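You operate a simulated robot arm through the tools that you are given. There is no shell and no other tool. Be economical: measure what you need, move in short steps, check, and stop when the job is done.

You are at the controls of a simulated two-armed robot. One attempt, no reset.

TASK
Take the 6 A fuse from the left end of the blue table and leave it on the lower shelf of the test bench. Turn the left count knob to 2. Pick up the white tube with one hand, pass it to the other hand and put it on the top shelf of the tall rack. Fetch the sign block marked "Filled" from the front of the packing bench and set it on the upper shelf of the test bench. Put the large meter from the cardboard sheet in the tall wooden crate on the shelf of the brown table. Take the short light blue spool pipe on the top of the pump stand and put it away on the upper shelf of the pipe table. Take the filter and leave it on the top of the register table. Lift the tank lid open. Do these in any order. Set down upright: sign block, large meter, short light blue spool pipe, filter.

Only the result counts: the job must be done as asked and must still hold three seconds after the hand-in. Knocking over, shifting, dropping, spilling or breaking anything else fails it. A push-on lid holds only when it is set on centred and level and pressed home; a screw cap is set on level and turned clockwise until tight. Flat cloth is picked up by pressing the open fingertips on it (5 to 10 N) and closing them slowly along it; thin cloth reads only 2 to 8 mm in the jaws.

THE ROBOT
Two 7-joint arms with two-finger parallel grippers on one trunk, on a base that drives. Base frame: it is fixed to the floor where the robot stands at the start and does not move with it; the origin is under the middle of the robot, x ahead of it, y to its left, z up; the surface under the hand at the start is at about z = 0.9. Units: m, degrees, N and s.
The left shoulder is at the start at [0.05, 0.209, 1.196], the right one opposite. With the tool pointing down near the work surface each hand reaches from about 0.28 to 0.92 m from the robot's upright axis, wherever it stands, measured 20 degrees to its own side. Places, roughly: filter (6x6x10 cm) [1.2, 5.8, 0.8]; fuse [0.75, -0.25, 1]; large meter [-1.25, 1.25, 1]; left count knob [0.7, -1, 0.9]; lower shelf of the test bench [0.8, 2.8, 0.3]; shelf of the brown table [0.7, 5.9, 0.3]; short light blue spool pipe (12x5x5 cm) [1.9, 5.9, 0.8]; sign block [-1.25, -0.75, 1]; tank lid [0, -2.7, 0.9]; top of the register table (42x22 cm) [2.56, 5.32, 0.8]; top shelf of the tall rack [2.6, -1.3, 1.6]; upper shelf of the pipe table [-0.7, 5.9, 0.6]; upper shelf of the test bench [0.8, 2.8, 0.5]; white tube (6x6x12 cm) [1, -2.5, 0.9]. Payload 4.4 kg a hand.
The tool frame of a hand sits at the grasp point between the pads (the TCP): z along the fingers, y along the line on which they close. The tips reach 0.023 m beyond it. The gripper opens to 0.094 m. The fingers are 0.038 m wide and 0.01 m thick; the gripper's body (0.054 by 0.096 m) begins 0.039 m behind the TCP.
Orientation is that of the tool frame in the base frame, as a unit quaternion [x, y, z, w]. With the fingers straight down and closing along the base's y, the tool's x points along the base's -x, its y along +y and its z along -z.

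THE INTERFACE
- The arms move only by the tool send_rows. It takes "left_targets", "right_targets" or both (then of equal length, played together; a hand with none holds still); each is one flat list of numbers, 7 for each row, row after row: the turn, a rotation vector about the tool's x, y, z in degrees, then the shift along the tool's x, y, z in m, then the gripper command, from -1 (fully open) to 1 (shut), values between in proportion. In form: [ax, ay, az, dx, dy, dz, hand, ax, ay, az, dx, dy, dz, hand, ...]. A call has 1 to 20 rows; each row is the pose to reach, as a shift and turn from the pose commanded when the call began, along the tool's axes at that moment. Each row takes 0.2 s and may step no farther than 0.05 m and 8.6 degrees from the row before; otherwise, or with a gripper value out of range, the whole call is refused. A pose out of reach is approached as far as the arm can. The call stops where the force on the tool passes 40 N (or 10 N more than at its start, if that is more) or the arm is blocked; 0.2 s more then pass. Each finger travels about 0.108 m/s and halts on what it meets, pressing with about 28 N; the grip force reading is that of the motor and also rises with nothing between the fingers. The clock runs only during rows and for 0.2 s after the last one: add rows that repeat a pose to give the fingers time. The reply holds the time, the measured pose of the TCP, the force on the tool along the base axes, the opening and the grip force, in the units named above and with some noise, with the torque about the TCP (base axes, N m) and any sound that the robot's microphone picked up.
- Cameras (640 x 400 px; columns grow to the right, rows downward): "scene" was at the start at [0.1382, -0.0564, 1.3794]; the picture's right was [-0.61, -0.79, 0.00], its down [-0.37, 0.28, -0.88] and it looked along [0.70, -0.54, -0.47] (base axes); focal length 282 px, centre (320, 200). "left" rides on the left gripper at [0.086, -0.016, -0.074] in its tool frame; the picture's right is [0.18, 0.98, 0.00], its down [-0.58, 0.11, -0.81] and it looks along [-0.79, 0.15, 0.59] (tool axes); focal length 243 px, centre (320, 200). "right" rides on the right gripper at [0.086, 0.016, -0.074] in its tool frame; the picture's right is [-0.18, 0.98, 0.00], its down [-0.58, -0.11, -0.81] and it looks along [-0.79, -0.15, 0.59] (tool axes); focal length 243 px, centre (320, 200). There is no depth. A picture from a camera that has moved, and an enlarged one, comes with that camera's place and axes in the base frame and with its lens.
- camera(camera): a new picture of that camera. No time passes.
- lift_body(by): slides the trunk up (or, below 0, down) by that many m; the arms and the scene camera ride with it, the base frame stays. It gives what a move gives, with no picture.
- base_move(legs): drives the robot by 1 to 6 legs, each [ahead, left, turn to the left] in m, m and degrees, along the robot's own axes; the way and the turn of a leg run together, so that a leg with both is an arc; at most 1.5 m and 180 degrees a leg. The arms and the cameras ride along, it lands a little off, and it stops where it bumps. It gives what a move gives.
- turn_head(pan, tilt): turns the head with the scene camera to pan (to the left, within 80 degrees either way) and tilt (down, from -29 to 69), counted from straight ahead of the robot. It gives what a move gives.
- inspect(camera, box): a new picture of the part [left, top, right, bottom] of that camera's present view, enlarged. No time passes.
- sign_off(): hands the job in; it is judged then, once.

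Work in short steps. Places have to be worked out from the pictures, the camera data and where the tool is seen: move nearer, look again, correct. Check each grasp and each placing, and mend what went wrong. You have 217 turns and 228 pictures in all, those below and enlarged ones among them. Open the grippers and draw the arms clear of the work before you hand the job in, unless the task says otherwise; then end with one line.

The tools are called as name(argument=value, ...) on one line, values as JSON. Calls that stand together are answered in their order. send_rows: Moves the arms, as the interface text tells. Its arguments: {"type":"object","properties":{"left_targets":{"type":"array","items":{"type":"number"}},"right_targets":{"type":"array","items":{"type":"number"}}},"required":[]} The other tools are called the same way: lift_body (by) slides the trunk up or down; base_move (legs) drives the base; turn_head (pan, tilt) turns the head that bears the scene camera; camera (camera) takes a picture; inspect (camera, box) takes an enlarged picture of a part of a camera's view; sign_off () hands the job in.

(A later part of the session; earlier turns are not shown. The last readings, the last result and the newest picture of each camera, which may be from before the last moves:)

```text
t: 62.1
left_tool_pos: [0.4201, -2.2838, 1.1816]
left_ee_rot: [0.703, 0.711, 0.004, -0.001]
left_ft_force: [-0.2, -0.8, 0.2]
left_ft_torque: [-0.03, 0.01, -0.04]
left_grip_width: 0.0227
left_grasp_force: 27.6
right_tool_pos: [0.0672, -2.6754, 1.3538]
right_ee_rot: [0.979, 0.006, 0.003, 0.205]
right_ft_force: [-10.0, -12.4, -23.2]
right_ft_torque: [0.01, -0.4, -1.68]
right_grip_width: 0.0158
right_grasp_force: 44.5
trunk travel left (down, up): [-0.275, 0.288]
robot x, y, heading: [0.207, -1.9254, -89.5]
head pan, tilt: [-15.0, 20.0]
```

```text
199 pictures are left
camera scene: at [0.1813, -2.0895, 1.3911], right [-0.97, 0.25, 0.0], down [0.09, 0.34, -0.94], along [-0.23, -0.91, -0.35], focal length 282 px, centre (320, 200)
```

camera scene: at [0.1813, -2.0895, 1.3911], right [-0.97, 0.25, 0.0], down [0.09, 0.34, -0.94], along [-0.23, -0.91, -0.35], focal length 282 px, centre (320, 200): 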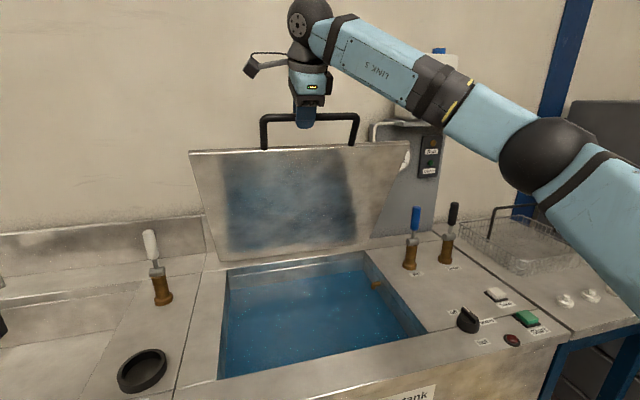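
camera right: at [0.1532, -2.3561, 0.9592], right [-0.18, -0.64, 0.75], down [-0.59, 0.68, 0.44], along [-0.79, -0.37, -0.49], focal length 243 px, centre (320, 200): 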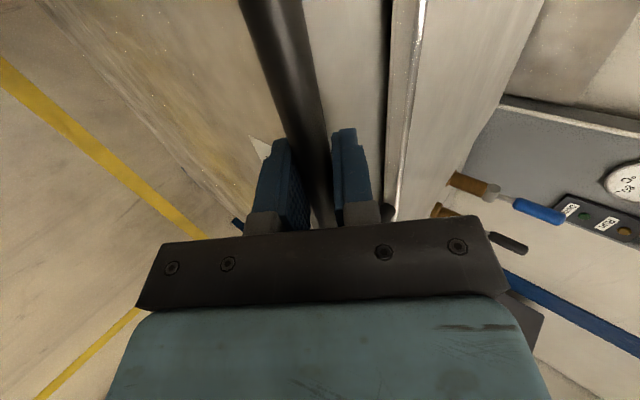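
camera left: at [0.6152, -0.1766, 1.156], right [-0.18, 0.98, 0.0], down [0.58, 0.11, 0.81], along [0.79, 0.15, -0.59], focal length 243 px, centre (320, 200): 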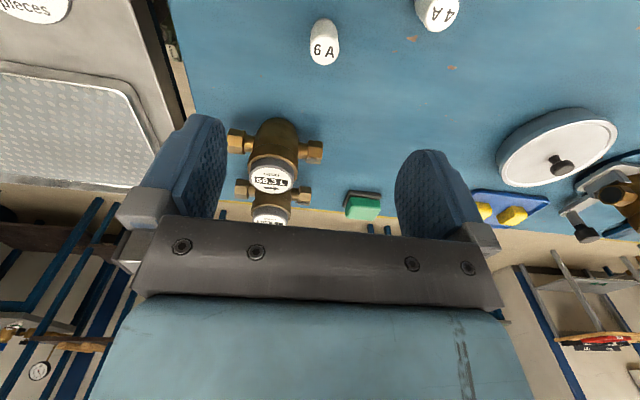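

It's at about 61° and the arc radius is really about 0.515, which explains the inward load. I'll continue to about 85° with the corrected arc.

send_rows(right_targets=[-2, 0, 0, 0, 0.0345, 0.0099, 1, -4, 0, 0, 0, 0.0793, 0.0112, 1, -6, 0, 0, 0, 0.1237, 0.0161, 1, -8, 0, 0, 0, 0.1674, 0.025, 1, -10, 0, 0, 0, 0.2104, 0.0378, 1])

camera(camera="scene")

```text
t: 63.0
left_tool_pos: [0.423, -2.2815, 1.1826]
left_ee_rot: [0.704, 0.71, 0.0, 0.0]
left_ft_force: [0.0, -0.1, 0.2]
left_ft_torque: [0.0, 0.0, -0.02]
left_grip_width: 0.0227
left_grasp_force: 27.5
right_tool_pos: [0.0739, -2.7846, 1.3991]
right_ee_rot: [0.964, 0.013, -0.001, 0.264]
right_ft_force: [-8.5, 1.1, 7.4]
right_ft_torque: [-0.02, -0.76, -1.82]
right_grip_width: 0.0166
right_grasp_force: 45.2
right hand out of reach, approached as far as the arm can: row 4
trunk travel left (down, up): [-0.275, 0.288]
robot x, y, heading: [0.2038, -1.9264, -89.6]
head pan, tilt: [-15.0, 20.0]
stopped in row 4 (right hand): the force on the tool passed its limit at 56 N (the readings are from after the stop); the commanded pose is now the measured one
```

```text
198 pictures are left
camera scene: at [0.1833, -2.0831, 1.3922], right [-0.97, 0.25, 0.0], down [0.09, 0.33, -0.94], along [-0.23, -0.91, -0.34], focal length 282 px, centre (320, 200)
```

scene: 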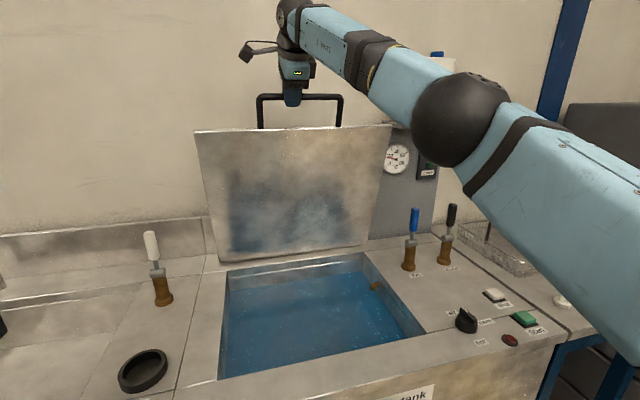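

The arm ran out of reach at about 75°. I'll nudge the base forward 10 cm; the lid's tangent is nearly level here, so it should follow.

base_move(legs=[[0.08, 0, 0]])

camera(camera="scene")

```text
t: 64.0
left_tool_pos: [0.423, -2.3562, 1.1831]
left_ee_rot: [0.703, 0.712, 0.0, 0.002]
left_ft_force: [-0.1, 0.8, -0.6]
left_ft_torque: [0.0, -0.01, 0.0]
left_grip_width: 0.0229
left_grasp_force: 28.6
right_tool_pos: [0.0786, -2.8611, 1.4001]
right_ee_rot: [0.964, 0.017, -0.001, 0.265]
right_ft_force: [-9.7, 3.7, 25.1]
right_ft_torque: [0.12, -1.39, -1.18]
right_grip_width: 0.0166
right_grasp_force: 45.3
trunk travel left (down, up): [-0.275, 0.288]
robot x, y, heading: [0.2057, -2.005, -89.2]
head pan, tilt: [-15.0, 20.0]
```

```text
197 pictures are left
camera scene: at [0.1835, -2.1594, 1.3925], right [-0.97, 0.25, 0.0], down [0.09, 0.33, -0.94], along [-0.23, -0.91, -0.34], focal length 282 px, centre (320, 200)
```

scene: 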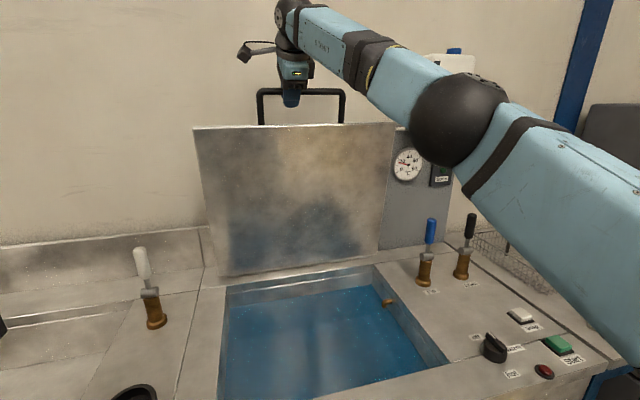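

About 84° now, with the bar pressing up on the hand. I'll ease up about 1 cm, then nudge forward again past vertical.

send_rows(right_targets=[0, 0, 0, 0, 0.006, -0.0105, 1])

base_move(legs=[[0.08, 0, 0]])

camera(camera="scene")

```text
t: 64.4
left_tool_pos: [0.4252, -2.3633, 1.1813]
left_ee_rot: [0.702, 0.712, 0.002, -0.001]
left_ft_force: [0.5, 0.8, -1.0]
left_ft_torque: [0.0, 0.03, 0.02]
left_grip_width: 0.0227
left_grasp_force: 28.1
right_tool_pos: [0.0783, -2.8696, 1.4004]
right_ee_rot: [0.966, 0.014, 0.0, 0.259]
right_ft_force: [-2.3, -1.1, -26.1]
right_ft_torque: [-0.13, -1.1, -1.58]
right_grip_width: 0.0168
right_grasp_force: 45.1
trunk travel left (down, up): [-0.275, 0.288]
robot x, y, heading: [0.2103, -2.0035, -89.3]
head pan, tilt: [-15.0, 20.0]
```

```text
t: 65.2
left_tool_pos: [0.4244, -2.3718, 1.1829]
left_ee_rot: [0.703, 0.712, -0.001, 0.001]
left_ft_force: [0.5, 0.7, -1.1]
left_ft_torque: [0.0, 0.01, -0.01]
left_grip_width: 0.0225
left_grasp_force: 28.3
right_tool_pos: [0.0792, -2.8746, 1.403]
right_ee_rot: [0.968, 0.012, -0.001, 0.252]
right_ft_force: [-1.0, 10.5, -3.6]
right_ft_torque: [-0.04, -1.75, -1.18]
right_grip_width: 0.0164
right_grasp_force: 44.9
trunk travel left (down, up): [-0.275, 0.288]
robot x, y, heading: [0.2085, -2.0142, -89.3]
head pan, tilt: [-15.0, 20.0]
stopped in leg 1: the force on the tool passed its limit at 100 N (the readings are from after the stop); the commanded pose is now the measured one
```

```text
196 pictures are left
camera scene: at [0.1843, -2.1746, 1.3927], right [-0.97, 0.25, 0.0], down [0.09, 0.33, -0.94], along [-0.23, -0.91, -0.34], focal length 282 px, centre (320, 200)
```

scene: 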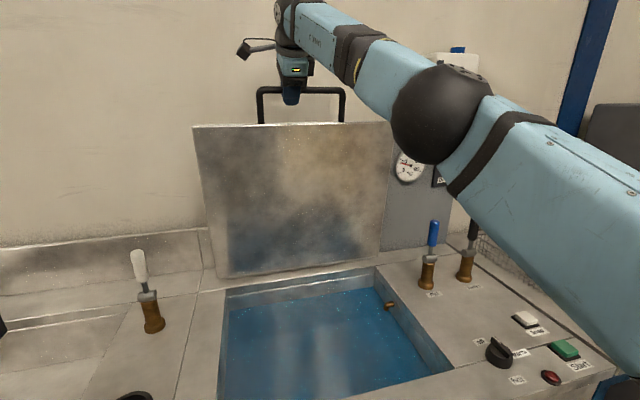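

The lid hit its stop at about 85°. I'll open the fingers and see whether it stays.

send_rows(right_targets=[0, 0, 0, 0, 0, 0, 0.4, 0, 0, 0, 0, 0, 0, 0, 0, 0, 0, 0, 0, 0, -0.4, 0, 0, 0, 0, 0, 0, -0.4, 0, 0, 0, 0, 0, 0, -0.4])

camera(camera="right")

camera(camera="scene")

```text
t: 66.4
left_tool_pos: [0.4238, -2.3726, 1.1822]
left_ee_rot: [0.702, 0.712, 0.0, 0.0]
left_ft_force: [-0.6, -0.9, -0.7]
left_ft_torque: [0.04, -0.02, -0.01]
left_grip_width: 0.0222
left_grasp_force: 27.8
right_tool_pos: [0.0801, -2.8755, 1.4012]
right_ee_rot: [0.968, 0.015, -0.002, 0.252]
right_ft_force: [-0.7, 0.0, -0.1]
right_ft_torque: [-0.01, 0.01, 0.0]
right_grip_width: 0.0657
right_grasp_force: 0.0
trunk travel left (down, up): [-0.275, 0.288]
robot x, y, heading: [0.2112, -2.0181, -89.5]
head pan, tilt: [-15.0, 20.0]
```

```text
195 pictures are left
camera right: at [0.166, -2.8514, 1.4738], right [-0.15, -0.86, 0.48], down [-0.59, 0.47, 0.66], along [-0.79, -0.18, -0.58], focal length 243 px, centre (320, 200)
```

right: 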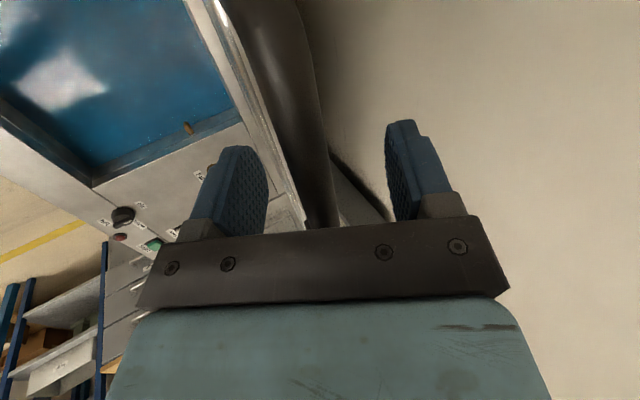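

```text
194 pictures are left
camera scene: at [0.1849, -2.1764, 1.3921], right [-0.97, 0.25, 0.0], down [0.08, 0.33, -0.94], along [-0.23, -0.91, -0.34], focal length 282 px, centre (320, 200)
```

scene: 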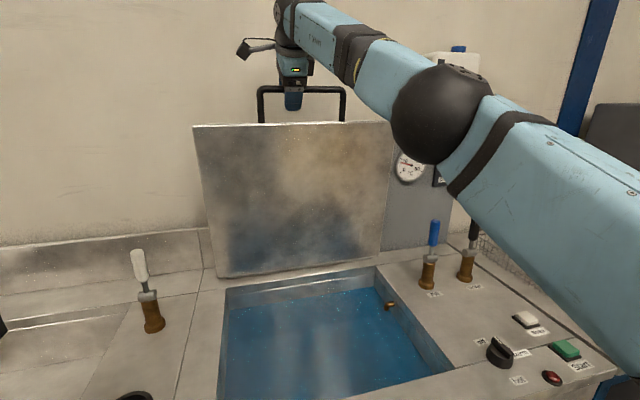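

The lid stays at about 85°, lid up. I'll back the hand out along the finger axis and draw it back to a neutral, downward pose.

send_rows(right_targets=[0, 0, 0, 0, 0, -0.03, -0.4, 0, 0, 0, 0, 0, -0.065, -0.4, 0, 0, 0, 0, 0, -0.1, -0.4, 3, 0, 0, 0, -0.048, -0.097, -0.4, 6, 0, 0, 0, -0.096, -0.094, -0.4, 9, 0, 0, 0, -0.144, -0.091, -0.4, 12, 0, 0, 0, -0.192, -0.088, -0.4, 15, 0, 0, 0, -0.24, -0.085, -0.4, 18, 0, 0, 0, -0.288, -0.083, -0.4, 21, 0, 0, 0, -0.336, -0.08, -0.4, 24, 0, 0, 0, -0.384, -0.078, -0.4, 27, 0, 0, 0, -0.432, -0.075, -0.4, 29, 0, 0, 0, -0.48, -0.073, -0.4])

camera(camera="scene")

```text
t: 69.2
left_tool_pos: [0.4244, -2.3733, 1.1832]
left_ee_rot: [0.703, 0.711, 0.0, 0.0]
left_ft_force: [-0.5, -0.1, -0.7]
left_ft_torque: [-0.03, -0.02, 0.01]
left_grip_width: 0.0225
left_grasp_force: 28.3
right_tool_pos: [0.0643, -2.4202, 1.2328]
right_ee_rot: [1.0, 0.014, -0.005, 0.002]
right_ft_force: [0.1, 0.0, -0.6]
right_ft_torque: [0.0, 0.0, 0.01]
right_grip_width: 0.0657
right_grasp_force: 0.0
trunk travel left (down, up): [-0.275, 0.288]
robot x, y, heading: [0.2096, -2.0196, -89.5]
head pan, tilt: [-15.0, 20.0]
```

```text
193 pictures are left
camera scene: at [0.1847, -2.1761, 1.3922], right [-0.97, 0.25, 0.0], down [0.08, 0.33, -0.94], along [-0.23, -0.91, -0.34], focal length 282 px, centre (320, 200)
```

scene: 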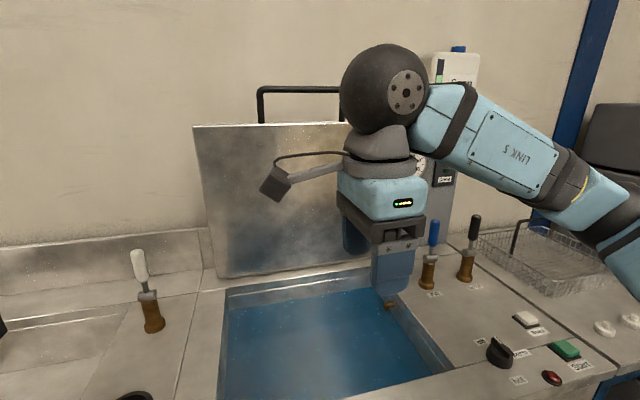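

The lid is done. Next I'll roll the right hand back to neutral, then drive round to the far side of the grey bench and face -x for the left knob.

send_rows(right_targets=[0, 0, -8, -0.02, -0.01, 0, -1, 0, 0, -16, -0.04, -0.02, 0, -1, 0, 0, -24, -0.06, -0.03, 0, -1, 0, 0, -32, -0.08, -0.04, 0, -1, 0, 0, -40, -0.1, -0.05, 0, -1, 0, 0, -48, -0.12, -0.06, 0, -1, 0, 0, -56, -0.14, -0.06, 0, -1, 0, 0, -64, -0.16, -0.06, 0, -1, 0, 0, -72, -0.18, -0.06, 0, -1, 0, 0, -80, -0.2, -0.06, 0, -1, 0, 0, -88, -0.22, -0.06, 0, -1, 0, 0, -90, -0.22, -0.06, 0, -1])

base_move(legs=[[-0.3, 0, 0], [0, 1.25, 0], [0, 0, -90]])

turn_head(pan=-20, tilt=35)

camera(camera="scene")

```text
t: 71.8
left_tool_pos: [0.4249, -2.3742, 1.183]
left_ee_rot: [0.703, 0.712, 0.001, 0.0]
left_ft_force: [-0.6, 1.0, -0.3]
left_ft_torque: [0.0, 0.03, -0.04]
left_grip_width: 0.0229
left_grasp_force: 28.3
right_tool_pos: [-0.1569, -2.3678, 1.2348]
right_ee_rot: [0.696, 0.718, -0.006, -0.003]
right_ft_force: [1.3, -1.4, 0.3]
right_ft_torque: [0.01, -0.02, 0.0]
right_grip_width: 0.094
right_grasp_force: 0.1
trunk travel left (down, up): [-0.275, 0.288]
robot x, y, heading: [0.2087, -2.0165, -89.4]
head pan, tilt: [-15.0, 20.0]
```

```text
t: 88.1
left_tool_pos: [1.0563, -1.9189, 1.1834]
left_ee_rot: [1.0, 0.004, 0.0, -0.001]
left_ft_force: [-0.8, -0.6, 0.3]
left_ft_torque: [0.03, -0.02, -0.02]
left_grip_width: 0.0229
left_grasp_force: 27.6
right_tool_pos: [1.0647, -1.336, 1.2343]
right_ee_rot: [1.0, 0.012, -0.002, -0.005]
right_ft_force: [0.4, -0.3, -0.1]
right_ft_torque: [0.0, 0.03, -0.01]
right_grip_width: 0.094
right_grasp_force: 0.1
trunk travel left (down, up): [-0.275, 0.288]
robot x, y, heading: [1.4159, -1.7088, -179.3]
head pan, tilt: [-15.0, 20.0]
```

```text
t: 88.9
left_tool_pos: [1.0568, -1.9187, 1.1827]
left_ee_rot: [1.0, 0.005, 0.0, 0.0]
left_ft_force: [-1.1, 0.1, -0.1]
left_ft_torque: [-0.01, 0.0, 0.0]
left_grip_width: 0.0227
left_grasp_force: 27.9
right_tool_pos: [1.0634, -1.3377, 1.2337]
right_ee_rot: [1.0, 0.014, -0.003, -0.005]
right_ft_force: [-0.3, -0.1, 0.0]
right_ft_torque: [-0.01, -0.02, 0.0]
right_grip_width: 0.094
right_grasp_force: 0.0
trunk travel left (down, up): [-0.275, 0.288]
robot x, y, heading: [1.4128, -1.7054, -179.3]
head pan, tilt: [-20.0, 35.0]
```

```text
192 pictures are left
camera scene: at [1.2614, -1.6761, 1.3683], right [0.33, 0.94, 0.0], down [0.54, -0.19, -0.82], along [-0.77, 0.27, -0.57], focal length 282 px, centre (320, 200)
```

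scene: 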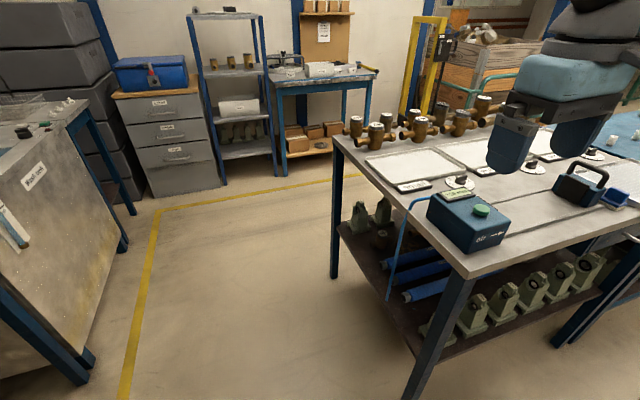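

The left dial is at about (0.68, -1.00) and the bench's far edge is at x≈0.98. I'll slide right 0.5 m to face it.

base_move(legs=[[0.03, -0.5, 0]])

turn_head(pan=-15, tilt=40)

camera(camera="scene")

```text
t: 93.8
left_tool_pos: [1.0247, -1.4134, 1.1826]
left_ee_rot: [1.0, 0.003, 0.0, 0.0]
left_ft_force: [-0.2, 0.1, 0.0]
left_ft_torque: [-0.01, -0.01, -0.01]
left_grip_width: 0.0229
left_grasp_force: 27.9
right_tool_pos: [1.0314, -0.8313, 1.2335]
right_ee_rot: [1.0, 0.011, -0.002, -0.005]
right_ft_force: [0.2, -0.8, 0.9]
right_ft_torque: [0.0, -0.01, -0.03]
right_grip_width: 0.0938
right_grasp_force: 0.1
trunk travel left (down, up): [-0.275, 0.288]
robot x, y, heading: [1.3774, -1.1982, -179.6]
head pan, tilt: [-20.0, 35.0]
```

```text
t: 94.5
left_tool_pos: [1.024, -1.4135, 1.1819]
left_ee_rot: [1.0, 0.003, 0.0, 0.0]
left_ft_force: [0.1, -0.3, -0.2]
left_ft_torque: [-0.01, 0.0, -0.02]
left_grip_width: 0.0228
left_grasp_force: 27.8
right_tool_pos: [1.0314, -0.8314, 1.2339]
right_ee_rot: [1.0, 0.012, -0.002, -0.005]
right_ft_force: [-0.4, 0.6, 0.2]
right_ft_torque: [0.0, -0.02, -0.01]
right_grip_width: 0.094
right_grasp_force: 0.1
trunk travel left (down, up): [-0.275, 0.288]
robot x, y, heading: [1.3833, -1.1995, -179.7]
head pan, tilt: [-15.0, 40.0]
```

```text
191 pictures are left
camera scene: at [1.2288, -1.1789, 1.3607], right [0.25, 0.97, 0.0], down [0.62, -0.16, -0.77], along [-0.74, 0.19, -0.64], focal length 282 px, centre (320, 200)
```

scene: 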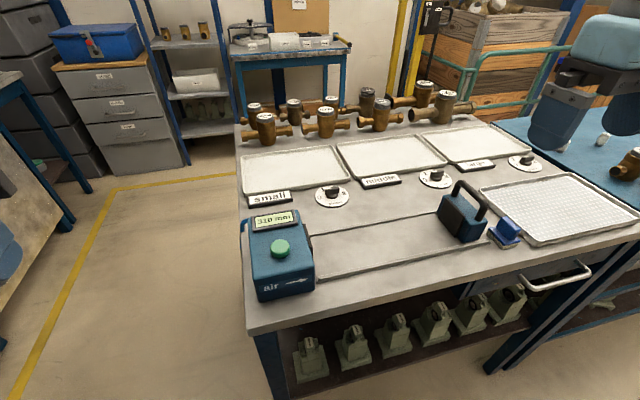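

inspect(camera="scene", box=[280, 160, 380, 230])

```text
5.71 times, centred on (330, 195) of scene
camera zoom: at [1.2288, -1.1789, 1.3607], right [0.25, 0.97, 0.0], down [0.62, -0.16, -0.77], along [-0.74, 0.19, -0.64], focal length 1610 px, centre (263, 229)
```

zoom: 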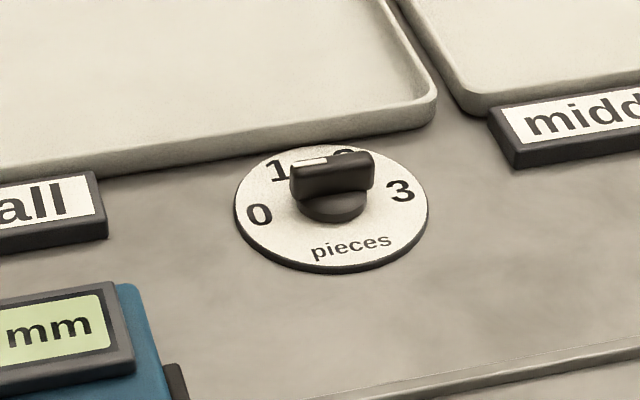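

The dial reads 0, 1, 2, 3 clockwise and the knob is at about (0.696, -1.01). I'll bring the right hand above it to see the pointer direction.

send_rows(right_targets=[0, 0, 0, -0.036, 0.02, 0.015, -1, 0, 0, 0, -0.072, 0.04, 0.03, -1, 0, 0, 0, -0.108, 0.06, 0.045, -1, 0, 0, 0, -0.144, 0.08, 0.06, -1, 0, 0, 0, -0.18, 0.1, 0.075, -1, 0, 0, 0, -0.216, 0.12, 0.09, -1, 0, 0, 0, -0.252, 0.14, 0.105, -1, 0, 0, 0, -0.288, 0.16, 0.12, -1, 0, 0, 0, -0.32, 0.18, 0.135, -1])

camera(camera="right")

inspect(camera="right", box=[250, 0, 390, 90])

```text
t: 96.5
left_tool_pos: [1.0226, -1.4149, 1.1816]
left_ee_rot: [1.0, 0.004, 0.001, 0.001]
left_ft_force: [-1.2, 0.1, -0.1]
left_ft_torque: [0.0, 0.01, -0.03]
left_grip_width: 0.0228
left_grasp_force: 28.4
right_tool_pos: [0.7126, -1.0179, 1.0979]
right_ee_rot: [1.0, 0.011, -0.001, -0.006]
right_ft_force: [0.1, 0.2, -0.5]
right_ft_torque: [-0.04, 0.02, 0.03]
right_grip_width: 0.0941
right_grasp_force: 0.0
trunk travel left (down, up): [-0.275, 0.288]
robot x, y, heading: [1.3786, -1.1971, -179.6]
head pan, tilt: [-15.0, 40.0]
```

```text
189 pictures are left
camera right: at [0.7992, -1.0333, 1.1706], right [-0.16, -0.99, -0.01], down [-0.58, 0.09, 0.81], along [-0.8, 0.14, -0.59], focal length 243 px, centre (320, 200)
```

right: 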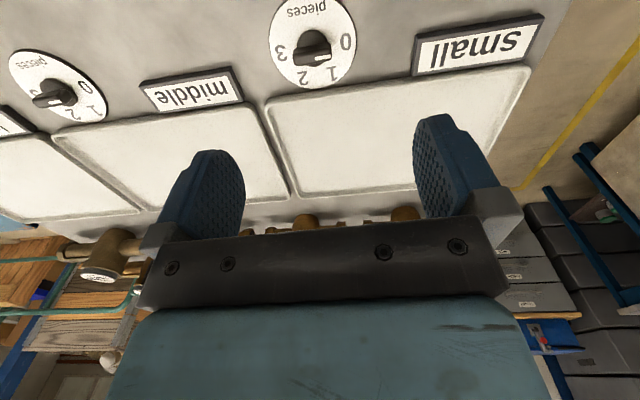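

```text
4.44 times, centred on (320, 45) of right
camera zoom: at [0.7992, -1.0333, 1.1706], right [-0.16, -0.99, -0.01], down [-0.58, 0.09, 0.81], along [-0.8, 0.14, -0.59], focal length 1078 px, centre (320, 889)
```

zoom: 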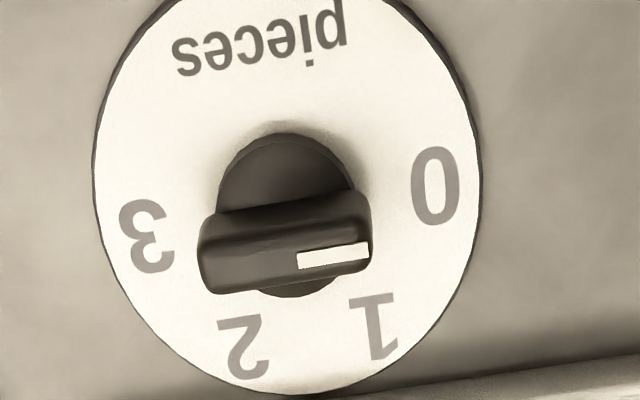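

The pointer is at 0, with the labels 60° apart, so I need 120° clockwise to reach 2. The knob centre is (0.695, -1.006) and its bar lies along y, so I'll roll the hand -90° to close along x, narrow the fingers and come down above it.

send_rows(right_targets=[0, 0, -8, -0.002, -0.001, 0.01, -0.06, 0, 0, -16, -0.004, -0.002, 0.02, -0.06, 0, 0, -24, -0.006, -0.003, 0.03, -0.06, 0, 0, -32, -0.008, -0.004, 0.04, -0.06, 0, 0, -40, -0.01, -0.006, 0.05, -0.06, 0, 0, -48, -0.012, -0.008, 0.06, -0.06, 0, 0, -56, -0.014, -0.01, 0.07, -0.06, 0, 0, -64, -0.016, -0.012, 0.07, -0.06, 0, 0, -72, -0.0176, -0.012, 0.07, -0.06, 0, 0, -80, -0.0176, -0.012, 0.07, -0.06, 0, 0, -88, -0.0176, -0.012, 0.07, -0.06, 0, 0, -91, -0.0176, -0.012, 0.07, -0.06])

camera(camera="right")

inspect(camera="scene", box=[270, 140, 410, 230])

```text
t: 99.1
left_tool_pos: [1.0266, -1.4133, 1.1834]
left_ee_rot: [1.0, 0.004, -0.001, 0.0]
left_ft_force: [1.4, -0.9, 0.1]
left_ft_torque: [0.03, 0.08, -0.01]
left_grip_width: 0.0225
left_grasp_force: 28.0
right_tool_pos: [0.9081, -1.0494, 1.0884]
right_ee_rot: [0.803, 0.595, 0.035, -0.007]
right_ft_force: [1.1, 0.2, 1.7]
right_ft_torque: [-0.02, 0.06, -0.01]
right_grip_width: 0.0498
right_grasp_force: 0.0
right hand out of reach, approached as far as the arm can: row 6, 7, 8, 9, 10, 11, 12
trunk travel left (down, up): [-0.275, 0.288]
robot x, y, heading: [1.3802, -1.2004, -179.9]
head pan, tilt: [-15.0, 40.0]
```

```text
187 pictures are left
camera right: at [0.9442, -0.9742, 1.1685], right [0.89, -0.46, 0.02], down [-0.31, -0.57, 0.76], along [-0.34, -0.68, -0.65], focal length 243 px, centre (320, 200)
```

right: 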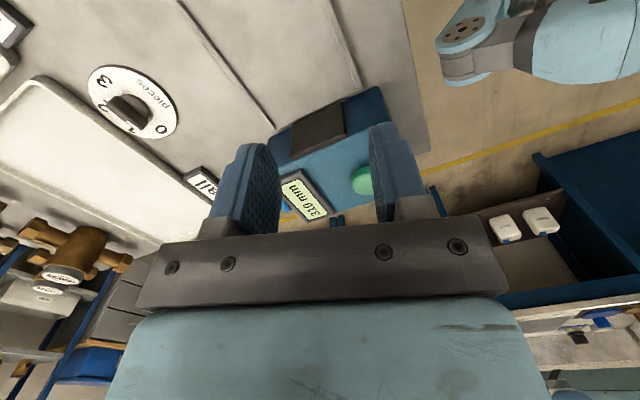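

```text
4.44 times, centred on (340, 185) of scene
camera zoom: at [1.2328, -1.1791, 1.3614], right [0.25, 0.97, 0.0], down [0.62, -0.16, -0.77], along [-0.74, 0.19, -0.64], focal length 1252 px, centre (231, 267)
```

zoom: 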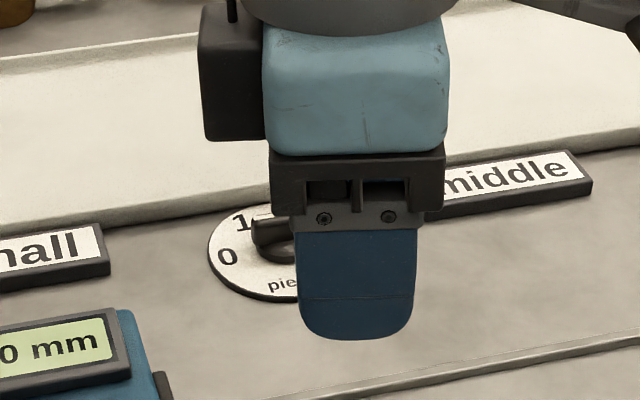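

The wrist hits its limit at about -73°. If I turn the robot about 35° left, the whole 120° turn fits in the wrist range, so I'll raise and level the hand, then reposition to about (1.37, -0.82), heading -145°.

send_rows(right_targets=[0.9, -1.85, 0, 0, 0, -0.04, -0.06, 1.74, -3.7, 0, 0, 0, -0.08, -0.06, 1.74, -3.7, 0, 0, 0, -0.1, -0.06])

base_move(legs=[[0, -0.38, 0], [0, 0, 35]])

turn_head(pan=-20, tilt=40)

camera(camera="scene")

```text
t: 99.9
left_tool_pos: [1.0233, -1.4124, 1.1825]
left_ee_rot: [1.0, 0.004, 0.0, -0.001]
left_ft_force: [0.6, 0.6, 0.5]
left_ft_torque: [0.01, 0.03, -0.02]
left_grip_width: 0.0224
left_grasp_force: 27.6
right_tool_pos: [0.8981, -1.0539, 1.1857]
right_ee_rot: [0.803, 0.596, 0.002, 0.002]
right_ft_force: [-0.7, -0.7, -0.3]
right_ft_torque: [-0.01, -0.01, 0.0]
right_grip_width: 0.0498
right_grasp_force: 0.1
trunk travel left (down, up): [-0.275, 0.288]
robot x, y, heading: [1.3809, -1.1992, -179.6]
head pan, tilt: [-15.0, 40.0]
```

```text
t: 105.4
left_tool_pos: [1.2045, -1.1991, 1.1814]
left_ee_rot: [0.954, 0.299, 0.0, 0.0]
left_ft_force: [-0.1, 0.2, -0.6]
left_ft_torque: [0.03, 0.01, 0.0]
left_grip_width: 0.0225
left_grasp_force: 28.2
right_tool_pos: [0.8984, -0.974, 1.1845]
right_ee_rot: [0.592, 0.806, 0.003, 0.002]
right_ft_force: [0.0, -1.0, -0.3]
right_ft_torque: [-0.02, 0.03, -0.02]
right_grip_width: 0.0501
right_grasp_force: 0.1
trunk travel left (down, up): [-0.275, 0.288]
robot x, y, heading: [1.3751, -0.8226, -145.6]
head pan, tilt: [-15.0, 40.0]
```

```text
t: 106.1
left_tool_pos: [1.2038, -1.2, 1.1817]
left_ee_rot: [0.955, 0.298, 0.0, 0.0]
left_ft_force: [-1.0, -0.4, -1.3]
left_ft_torque: [0.02, 0.0, 0.01]
left_grip_width: 0.0225
left_grasp_force: 28.2
right_tool_pos: [0.8978, -0.9737, 1.1847]
right_ee_rot: [0.592, 0.806, 0.003, 0.001]
right_ft_force: [-0.1, 0.5, 0.3]
right_ft_torque: [0.0, -0.02, 0.02]
right_grip_width: 0.0498
right_grasp_force: 0.1
trunk travel left (down, up): [-0.275, 0.288]
robot x, y, heading: [1.3789, -0.8232, -145.4]
head pan, tilt: [-20.0, 40.0]
```

```text
185 pictures are left
camera scene: at [1.2389, -0.8823, 1.3607], right [-0.25, 0.97, 0.0], down [0.62, 0.16, -0.77], along [-0.74, -0.19, -0.64], focal length 282 px, centre (320, 200)
```

scene: 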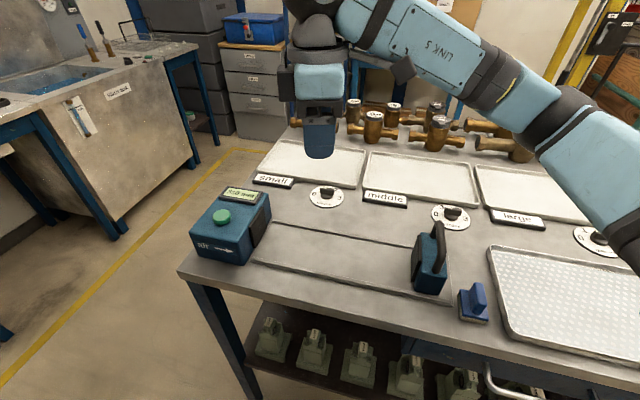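

I'll bring the hand over the knob, aligned to its bar, and view it from both cameras.

send_rows(right_targets=[0, 0, 4, 0.005, -0.034, 0.025, -0.06, 0, 0, 8, 0.01, -0.068, 0.05, -0.06, 0, 0, 12, 0.015, -0.102, 0.075, -0.06, 0, 0, 16, 0.02, -0.136, 0.1, -0.06, 0, 0, 19, 0.025, -0.17, 0.125, -0.06, 0, 0, 19, 0.03, -0.203, 0.14, -0.06])

camera(camera="right")

inspect(camera="scene", box=[250, 140, 390, 230])

```text
t: 107.5
left_tool_pos: [1.2053, -1.1995, 1.1825]
left_ee_rot: [0.954, 0.298, 0.0, 0.0]
left_ft_force: [-0.7, -0.3, -0.5]
left_ft_torque: [0.03, 0.01, 0.0]
left_grip_width: 0.0227
left_grasp_force: 27.5
right_tool_pos: [0.7846, -0.9887, 1.1007]
right_ee_rot: [0.716, 0.698, 0.003, 0.0]
right_ft_force: [0.5, 0.6, -0.3]
right_ft_torque: [-0.01, -0.03, 0.01]
right_grip_width: 0.0496
right_grasp_force: 0.0
right hand out of reach, approached as far as the arm can: row 2, 3, 4, 5, 6
trunk travel left (down, up): [-0.275, 0.288]
robot x, y, heading: [1.38, -0.8218, -145.3]
head pan, tilt: [-20.0, 40.0]
```

```text
184 pictures are left
camera right: at [0.8032, -0.902, 1.1749], right [0.98, -0.21, 0.0], down [-0.13, -0.58, 0.8], along [-0.17, -0.79, -0.59], focal length 243 px, centre (320, 200)
```

right: 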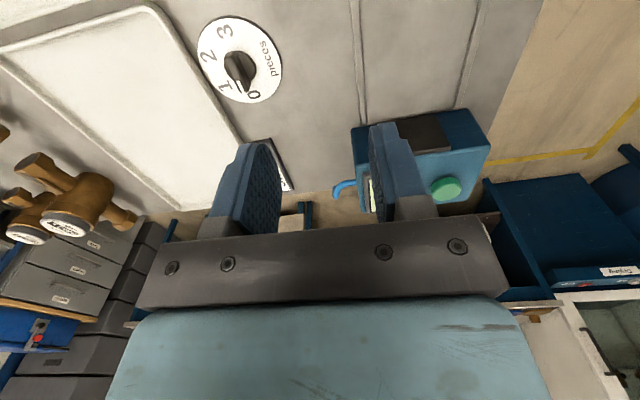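

```text
4.44 times, centred on (320, 185) of scene
camera zoom: at [1.2393, -0.8821, 1.3608], right [-0.25, 0.97, 0.0], down [0.62, 0.16, -0.77], along [-0.74, -0.19, -0.64], focal length 1252 px, centre (320, 267)
```

zoom: 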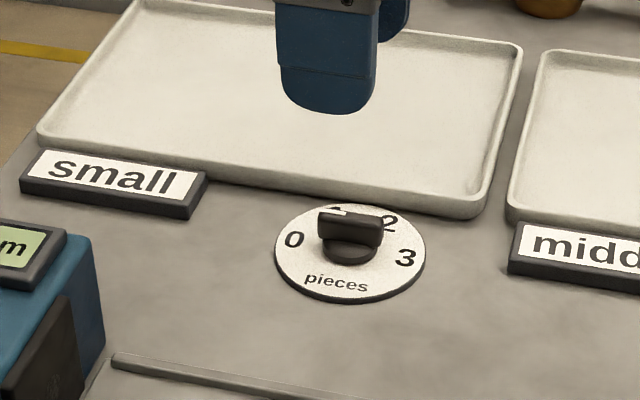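

I'm still short of reach with that wrist angle. Turning the base another 25° left puts both the wrist and shoulder in a better position, so I'll raise the hand first and then turn.

send_rows(right_targets=[0, 0, 0, 0, 0, -0.04, -0.06, 0, 0, 0, 0, 0, -0.08, -0.06])

base_move(legs=[[0, 0, 25]])

```text
t: 108.1
left_tool_pos: [1.2047, -1.1992, 1.1824]
left_ee_rot: [0.954, 0.298, 0.0, 0.0]
left_ft_force: [0.1, 0.2, 0.2]
left_ft_torque: [0.01, 0.01, 0.01]
left_grip_width: 0.0228
left_grasp_force: 28.2
right_tool_pos: [0.7856, -0.9902, 1.1784]
right_ee_rot: [0.717, 0.697, 0.002, 0.0]
right_ft_force: [-0.1, 1.7, 0.7]
right_ft_torque: [-0.05, 0.0, -0.01]
right_grip_width: 0.0498
right_grasp_force: 0.1
trunk travel left (down, up): [-0.275, 0.288]
robot x, y, heading: [1.3811, -0.8202, -145.3]
head pan, tilt: [-20.0, 40.0]
```

```text
t: 109.8
left_tool_pos: [1.3859, -1.2369, 1.1831]
left_ee_rot: [0.864, 0.503, 0.0, 0.0]
left_ft_force: [-0.2, 0.1, -0.3]
left_ft_torque: [-0.02, -0.01, -0.01]
left_grip_width: 0.0228
left_grasp_force: 28.3
right_tool_pos: [0.9164, -1.2303, 1.1799]
right_ee_rot: [0.543, 0.84, 0.003, -0.001]
right_ft_force: [0.5, -0.1, 0.0]
right_ft_torque: [-0.02, 0.01, 0.01]
right_grip_width: 0.0498
right_grasp_force: 0.0
trunk travel left (down, up): [-0.275, 0.288]
robot x, y, heading: [1.38, -0.8242, -119.7]
head pan, tilt: [-20.0, 40.0]
```

Now moving over the knob with the corrected orientation.

send_rows(right_targets=[0, 0, 4, 0.042, -0.0157, 0.0, -0.06, 0, 0, 8, 0.084, -0.0314, 0.0, -0.06, 0, 0, 12, 0.127, -0.047, 0.02, -0.06, 0, 0, 16, 0.169, -0.0627, 0.04, -0.06, 0, 0, 20, 0.211, -0.0784, 0.06, -0.06, 0, 0, 24, 0.253, -0.094, 0.08, -0.06, 0, 0, 26, 0.2956, -0.1097, 0.1, -0.06])

camera(camera="right")

turn_head(pan=-42, tilt=40)

camera(camera="scene")

```text
t: 111.4
left_tool_pos: [1.3859, -1.2392, 1.1824]
left_ee_rot: [0.864, 0.503, 0.0, 0.0]
left_ft_force: [-0.1, -0.3, 0.2]
left_ft_torque: [-0.01, -0.04, -0.01]
left_grip_width: 0.0226
left_grasp_force: 28.2
right_tool_pos: [0.7215, -1.0259, 1.0914]
right_ee_rot: [0.713, 0.701, 0.002, -0.002]
right_ft_force: [-0.6, 0.1, 0.3]
right_ft_torque: [-0.02, -0.02, 0.01]
right_grip_width: 0.0499
right_grasp_force: 0.1
right hand out of reach, approached as far as the arm can: row 7
trunk travel left (down, up): [-0.275, 0.288]
robot x, y, heading: [1.3788, -0.8195, -119.6]
head pan, tilt: [-20.0, 40.0]
```

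```text
182 pictures are left
camera right: at [0.7384, -0.9391, 1.1664], right [0.98, -0.2, 0.0], down [-0.12, -0.58, 0.8], along [-0.16, -0.79, -0.6], focal length 243 px, centre (320, 200)
```

right: 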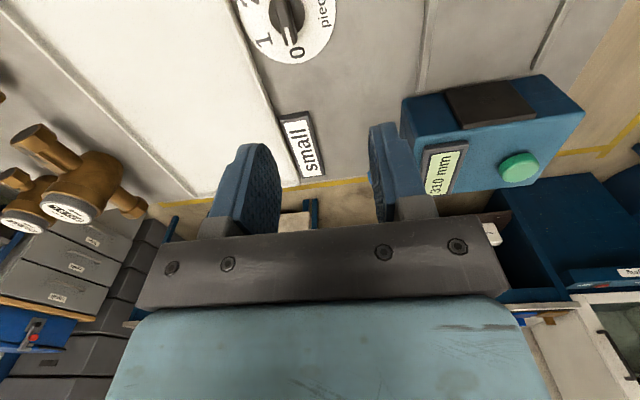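

```text
t: 112.2
left_tool_pos: [1.386, -1.2373, 1.1816]
left_ee_rot: [0.864, 0.503, -0.001, 0.0]
left_ft_force: [0.7, 0.1, -0.4]
left_ft_torque: [0.01, 0.01, 0.01]
left_grip_width: 0.0225
left_grasp_force: 27.9
right_tool_pos: [0.7218, -1.0249, 1.0924]
right_ee_rot: [0.713, 0.701, 0.002, -0.001]
right_ft_force: [-0.3, -0.2, 0.3]
right_ft_torque: [-0.01, -0.04, 0.01]
right_grip_width: 0.0498
right_grasp_force: 0.1
trunk travel left (down, up): [-0.275, 0.288]
robot x, y, heading: [1.3775, -0.82, -119.6]
head pan, tilt: [-42.0, 40.0]
```

```text
181 pictures are left
camera scene: at [1.2626, -0.9078, 1.3607], right [-0.32, 0.95, 0.0], down [0.61, 0.2, -0.77], along [-0.73, -0.24, -0.64], focal length 282 px, centre (320, 200)
```

scene: 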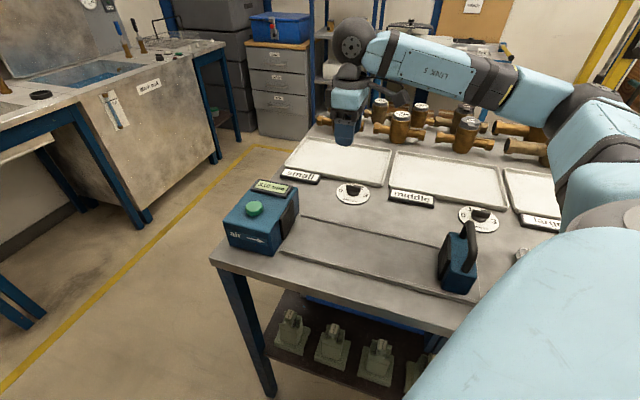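

I'm 3 cm short, so I'll shift the base 5 cm toward the bench, then position above the knob.

base_move(legs=[[0.025, -0.043, 0]])

```text
t: 113.3
left_tool_pos: [1.3362, -1.2376, 1.1811]
left_ee_rot: [0.864, 0.503, 0.001, 0.0]
left_ft_force: [0.0, 0.3, -0.4]
left_ft_torque: [0.03, 0.01, -0.06]
left_grip_width: 0.0226
left_grasp_force: 28.2
right_tool_pos: [0.6724, -1.026, 1.0918]
right_ee_rot: [0.712, 0.702, 0.003, -0.001]
right_ft_force: [0.0, 0.3, -0.2]
right_ft_torque: [-0.02, -0.01, -0.01]
right_grip_width: 0.0496
right_grasp_force: 0.0
trunk travel left (down, up): [-0.275, 0.288]
robot x, y, heading: [1.3257, -0.8275, -119.6]
head pan, tilt: [-42.0, 40.0]
```

Positioned with margin. I'll descend to just above the knob and check alignment.

send_rows(right_targets=[0, 0, 0, 0.01, 0.011, 0.04, -0.06, 0, 0, 0, 0.0193, 0.0223, 0.08, -0.06, 0, 0, 0, 0.0193, 0.0223, 0.11, -0.06, 0, 0, 0, 0.0193, 0.0223, 0.125, -0.06])

inspect(camera="scene", box=[270, 120, 430, 220])

camera(camera="right")

```text
t: 114.3
left_tool_pos: [1.3358, -1.2369, 1.1819]
left_ee_rot: [0.864, 0.503, 0.0, 0.001]
left_ft_force: [-0.1, 0.3, -0.4]
left_ft_torque: [0.0, 0.01, -0.02]
left_grip_width: 0.0226
left_grasp_force: 28.2
right_tool_pos: [0.6937, -1.0062, 0.9674]
right_ee_rot: [0.712, 0.702, 0.002, -0.001]
right_ft_force: [-0.3, 0.3, 0.0]
right_ft_torque: [-0.02, -0.01, -0.01]
right_grip_width: 0.0498
right_grasp_force: 0.1
trunk travel left (down, up): [-0.275, 0.288]
robot x, y, heading: [1.3297, -0.8196, -119.9]
head pan, tilt: [-42.0, 40.0]
```

```text
4.00 times, centred on (350, 170) of scene
camera zoom: at [1.2131, -0.9084, 1.3607], right [-0.32, 0.95, 0.0], down [0.61, 0.2, -0.77], along [-0.73, -0.24, -0.64], focal length 1127 px, centre (200, 320)
```

zoom: 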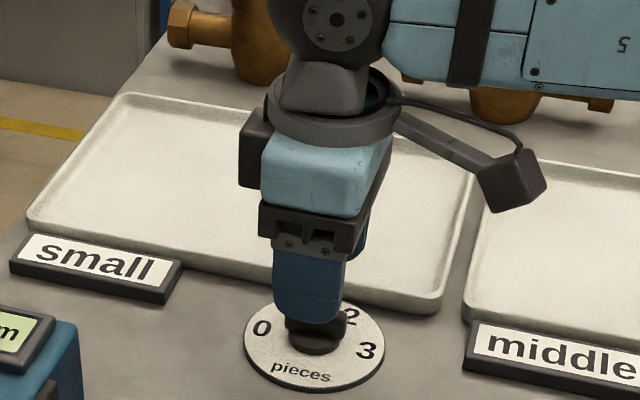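

```text
179 pictures are left
camera right: at [0.7114, -0.9196, 1.0431], right [0.98, -0.2, 0.0], down [-0.12, -0.58, 0.8], along [-0.16, -0.79, -0.6], focal length 243 px, centre (320, 200)
```

right: 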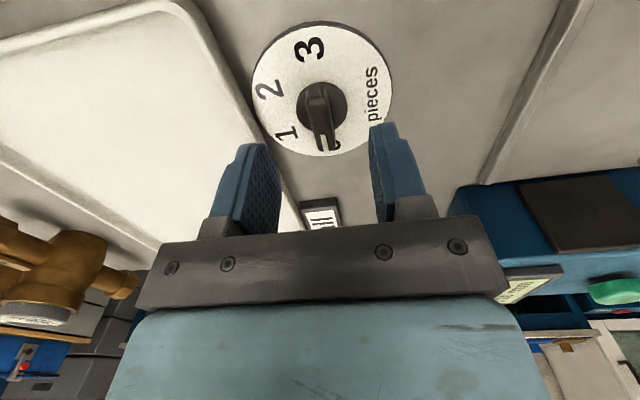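

The knob sits on the tool axis; the dial face is at z≈0.888 and the bar top at about 0.915. I'll descend 45 mm, close on the bar and read the grip.

send_rows(right_targets=[0, 0, 0, 0, 0, 0.02, -0.06, 0, 0, 0, 0, 0, 0.035, -0.06, 0, 0, 0, 0, 0, 0.045, -0.06, 0, 0, 0, 0, 0, 0.045, 0.4, 0, 0, 0, 0, 0, 0.045, 0.7, 0, 0, 0, 0, 0, 0.045, 0.8, 0, 0, 0, 0, 0, 0.045, 0.8])

inspect(camera="scene", box=[270, 120, 430, 220])

inspect(camera="right", box=[220, 60, 440, 220])

```text
t: 115.9
left_tool_pos: [1.3393, -1.2372, 1.1831]
left_ee_rot: [0.864, 0.503, -0.001, 0.0]
left_ft_force: [0.3, 0.0, -0.4]
left_ft_torque: [-0.02, -0.01, -0.01]
left_grip_width: 0.0228
left_grasp_force: 28.1
right_tool_pos: [0.6947, -1.0049, 0.9274]
right_ee_rot: [0.712, 0.702, -0.001, -0.001]
right_ft_force: [5.7, 6.6, 20.9]
right_ft_torque: [0.63, -0.79, 0.26]
right_grip_width: 0.0317
right_grasp_force: 25.1
trunk travel left (down, up): [-0.275, 0.288]
robot x, y, heading: [1.3262, -0.8228, -119.5]
head pan, tilt: [-42.0, 40.0]
stopped in row 7 (right hand): the force on the tool passed its limit at 41 N (the readings are from after the stop); the commanded pose is now the measured one
```

```text
4.00 times, centred on (350, 170) of scene
camera zoom: at [1.2158, -0.907, 1.3608], right [-0.32, 0.95, 0.0], down [0.61, 0.2, -0.77], along [-0.73, -0.24, -0.64], focal length 1127 px, centre (200, 320)
```

zoom: 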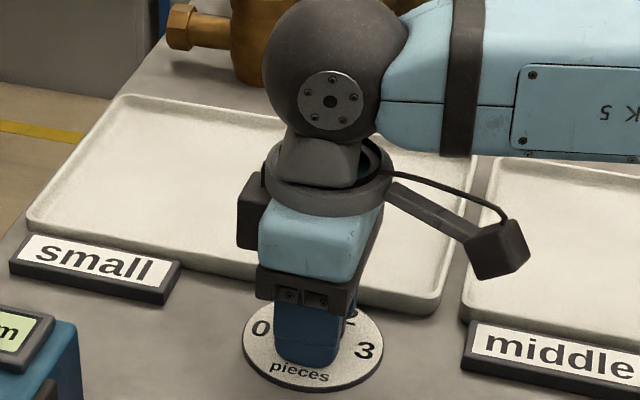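

```text
2.50 times, centred on (330, 140) of right
camera zoom: at [0.7126, -0.9184, 1.0014], right [0.98, -0.2, 0.0], down [-0.12, -0.58, 0.81], along [-0.16, -0.79, -0.59], focal length 606 px, centre (295, 350)
```

zoom: 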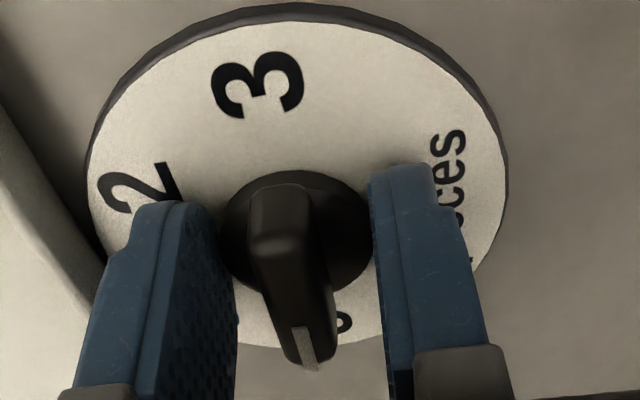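

The tips closed on the wider round base (31.7 mm). I'll reopen, rise 12 mm and close on the bar only.

send_rows(right_targets=[0, 0, 0, 0, 0, 0, 0.1, 0, 0, 0, 0, 0, -0.006, 0.0, 0, 0, 0, 0, 0, -0.012, 0.0, 0, 0, 0, 0, 0, -0.012, 0.3, 0, 0, 0, 0, 0, -0.012, 0.6, 0, 0, 0, 0, 0, -0.012, 0.8, 0, 0, 0, 0, 0, -0.012, 0.8])

inspect(camera="right", box=[220, 60, 440, 220])

```text
t: 117.5
left_tool_pos: [1.3361, -1.2384, 1.1826]
left_ee_rot: [0.864, 0.503, 0.0, 0.0]
left_ft_force: [-0.2, 0.1, 0.8]
left_ft_torque: [0.02, 0.01, 0.03]
left_grip_width: 0.0227
left_grasp_force: 28.3
right_tool_pos: [0.6948, -1.006, 0.9364]
right_ee_rot: [0.712, 0.702, 0.001, -0.001]
right_ft_force: [8.7, -1.1, 0.4]
right_ft_torque: [-0.46, -0.22, 0.0]
right_grip_width: 0.0117
right_grasp_force: 45.0
trunk travel left (down, up): [-0.275, 0.288]
robot x, y, heading: [1.3278, -0.8223, -119.4]
head pan, tilt: [-42.0, 40.0]
```

```text
2.50 times, centred on (330, 140) of right
camera zoom: at [0.7125, -0.92, 1.0111], right [0.98, -0.2, 0.0], down [-0.12, -0.58, 0.81], along [-0.16, -0.79, -0.59], focal length 606 px, centre (295, 350)
```

zoom: 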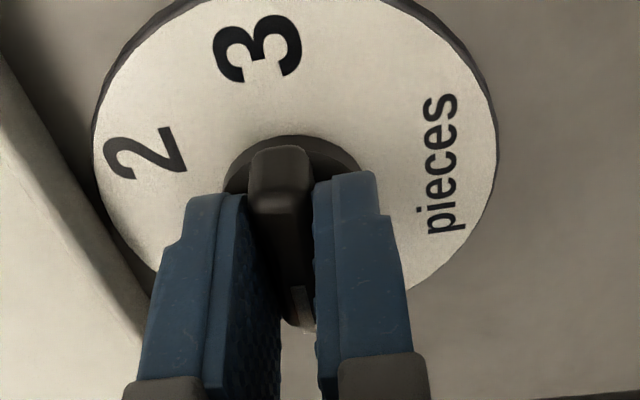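

The bar is gripped (11.7 mm) and centred on the axis. Now I'll turn 120° clockwise.

send_rows(right_targets=[0, 0, 8, 0, 0, 0, 0.8, 0, 0, 16, 0, 0, 0, 0.8, 0, 0, 24, 0, 0, 0, 0.8, 0, 0, 32, 0, 0, 0, 0.8, 0, 0, 40, 0, 0, 0, 0.8, 0, 0, 48, 0, 0, 0, 0.8, 0, 0, 56, 0, 0, 0, 0.8, 0, 0, 64, 0, 0, 0, 0.8, 0, 0, 72, 0, 0, 0, 0.8, 0, 0, 80, 0, 0, 0, 0.8, 0, 0, 88, 0, 0, 0, 0.8, 0, 0, 96, 0, 0, 0, 0.8, 0, 0, 104, 0, 0, 0, 0.8, 0, 0, 112, 0, 0, 0, 0.8, 0, 0, 120, 0, 0, 0, 0.8, 0, 0, 120, 0, 0, 0, 0.8])

inspect(camera="right", box=[220, 60, 440, 220])

inspect(camera="scene", box=[270, 120, 430, 220])

```text
t: 120.9
left_tool_pos: [1.3375, -1.2381, 1.1821]
left_ee_rot: [0.864, 0.503, -0.001, 0.0]
left_ft_force: [-1.0, 0.2, -0.2]
left_ft_torque: [0.0, -0.01, 0.04]
left_grip_width: 0.0227
left_grasp_force: 28.0
right_tool_pos: [0.6945, -1.006, 0.9362]
right_ee_rot: [0.964, -0.267, 0.0, -0.001]
right_ft_force: [32.2, 7.7, -14.4]
right_ft_torque: [-0.39, -1.09, -0.01]
right_grip_width: 0.0121
right_grasp_force: 44.8
trunk travel left (down, up): [-0.275, 0.288]
robot x, y, heading: [1.328, -0.8222, -119.6]
head pan, tilt: [-42.0, 40.0]
```

```text
2.50 times, centred on (330, 140) of right
camera zoom: at [0.7603, -1.064, 1.0109], right [-0.66, -0.75, 0.0], down [-0.44, 0.39, 0.81], along [-0.6, 0.54, -0.59], focal length 606 px, centre (295, 350)
```

zoom: 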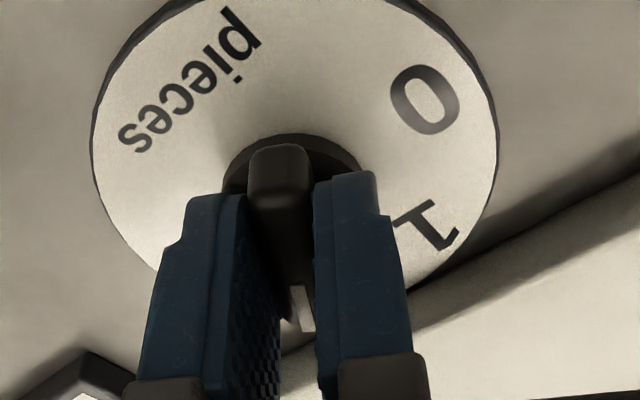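

```text
4.00 times, centred on (350, 170) of scene
camera zoom: at [1.2151, -0.9081, 1.3609], right [-0.32, 0.95, 0.0], down [0.61, 0.2, -0.77], along [-0.73, -0.24, -0.64], focal length 1127 px, centre (200, 320)
```

zoom: 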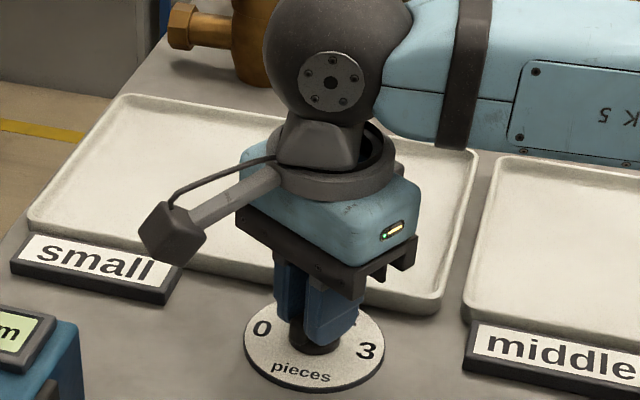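

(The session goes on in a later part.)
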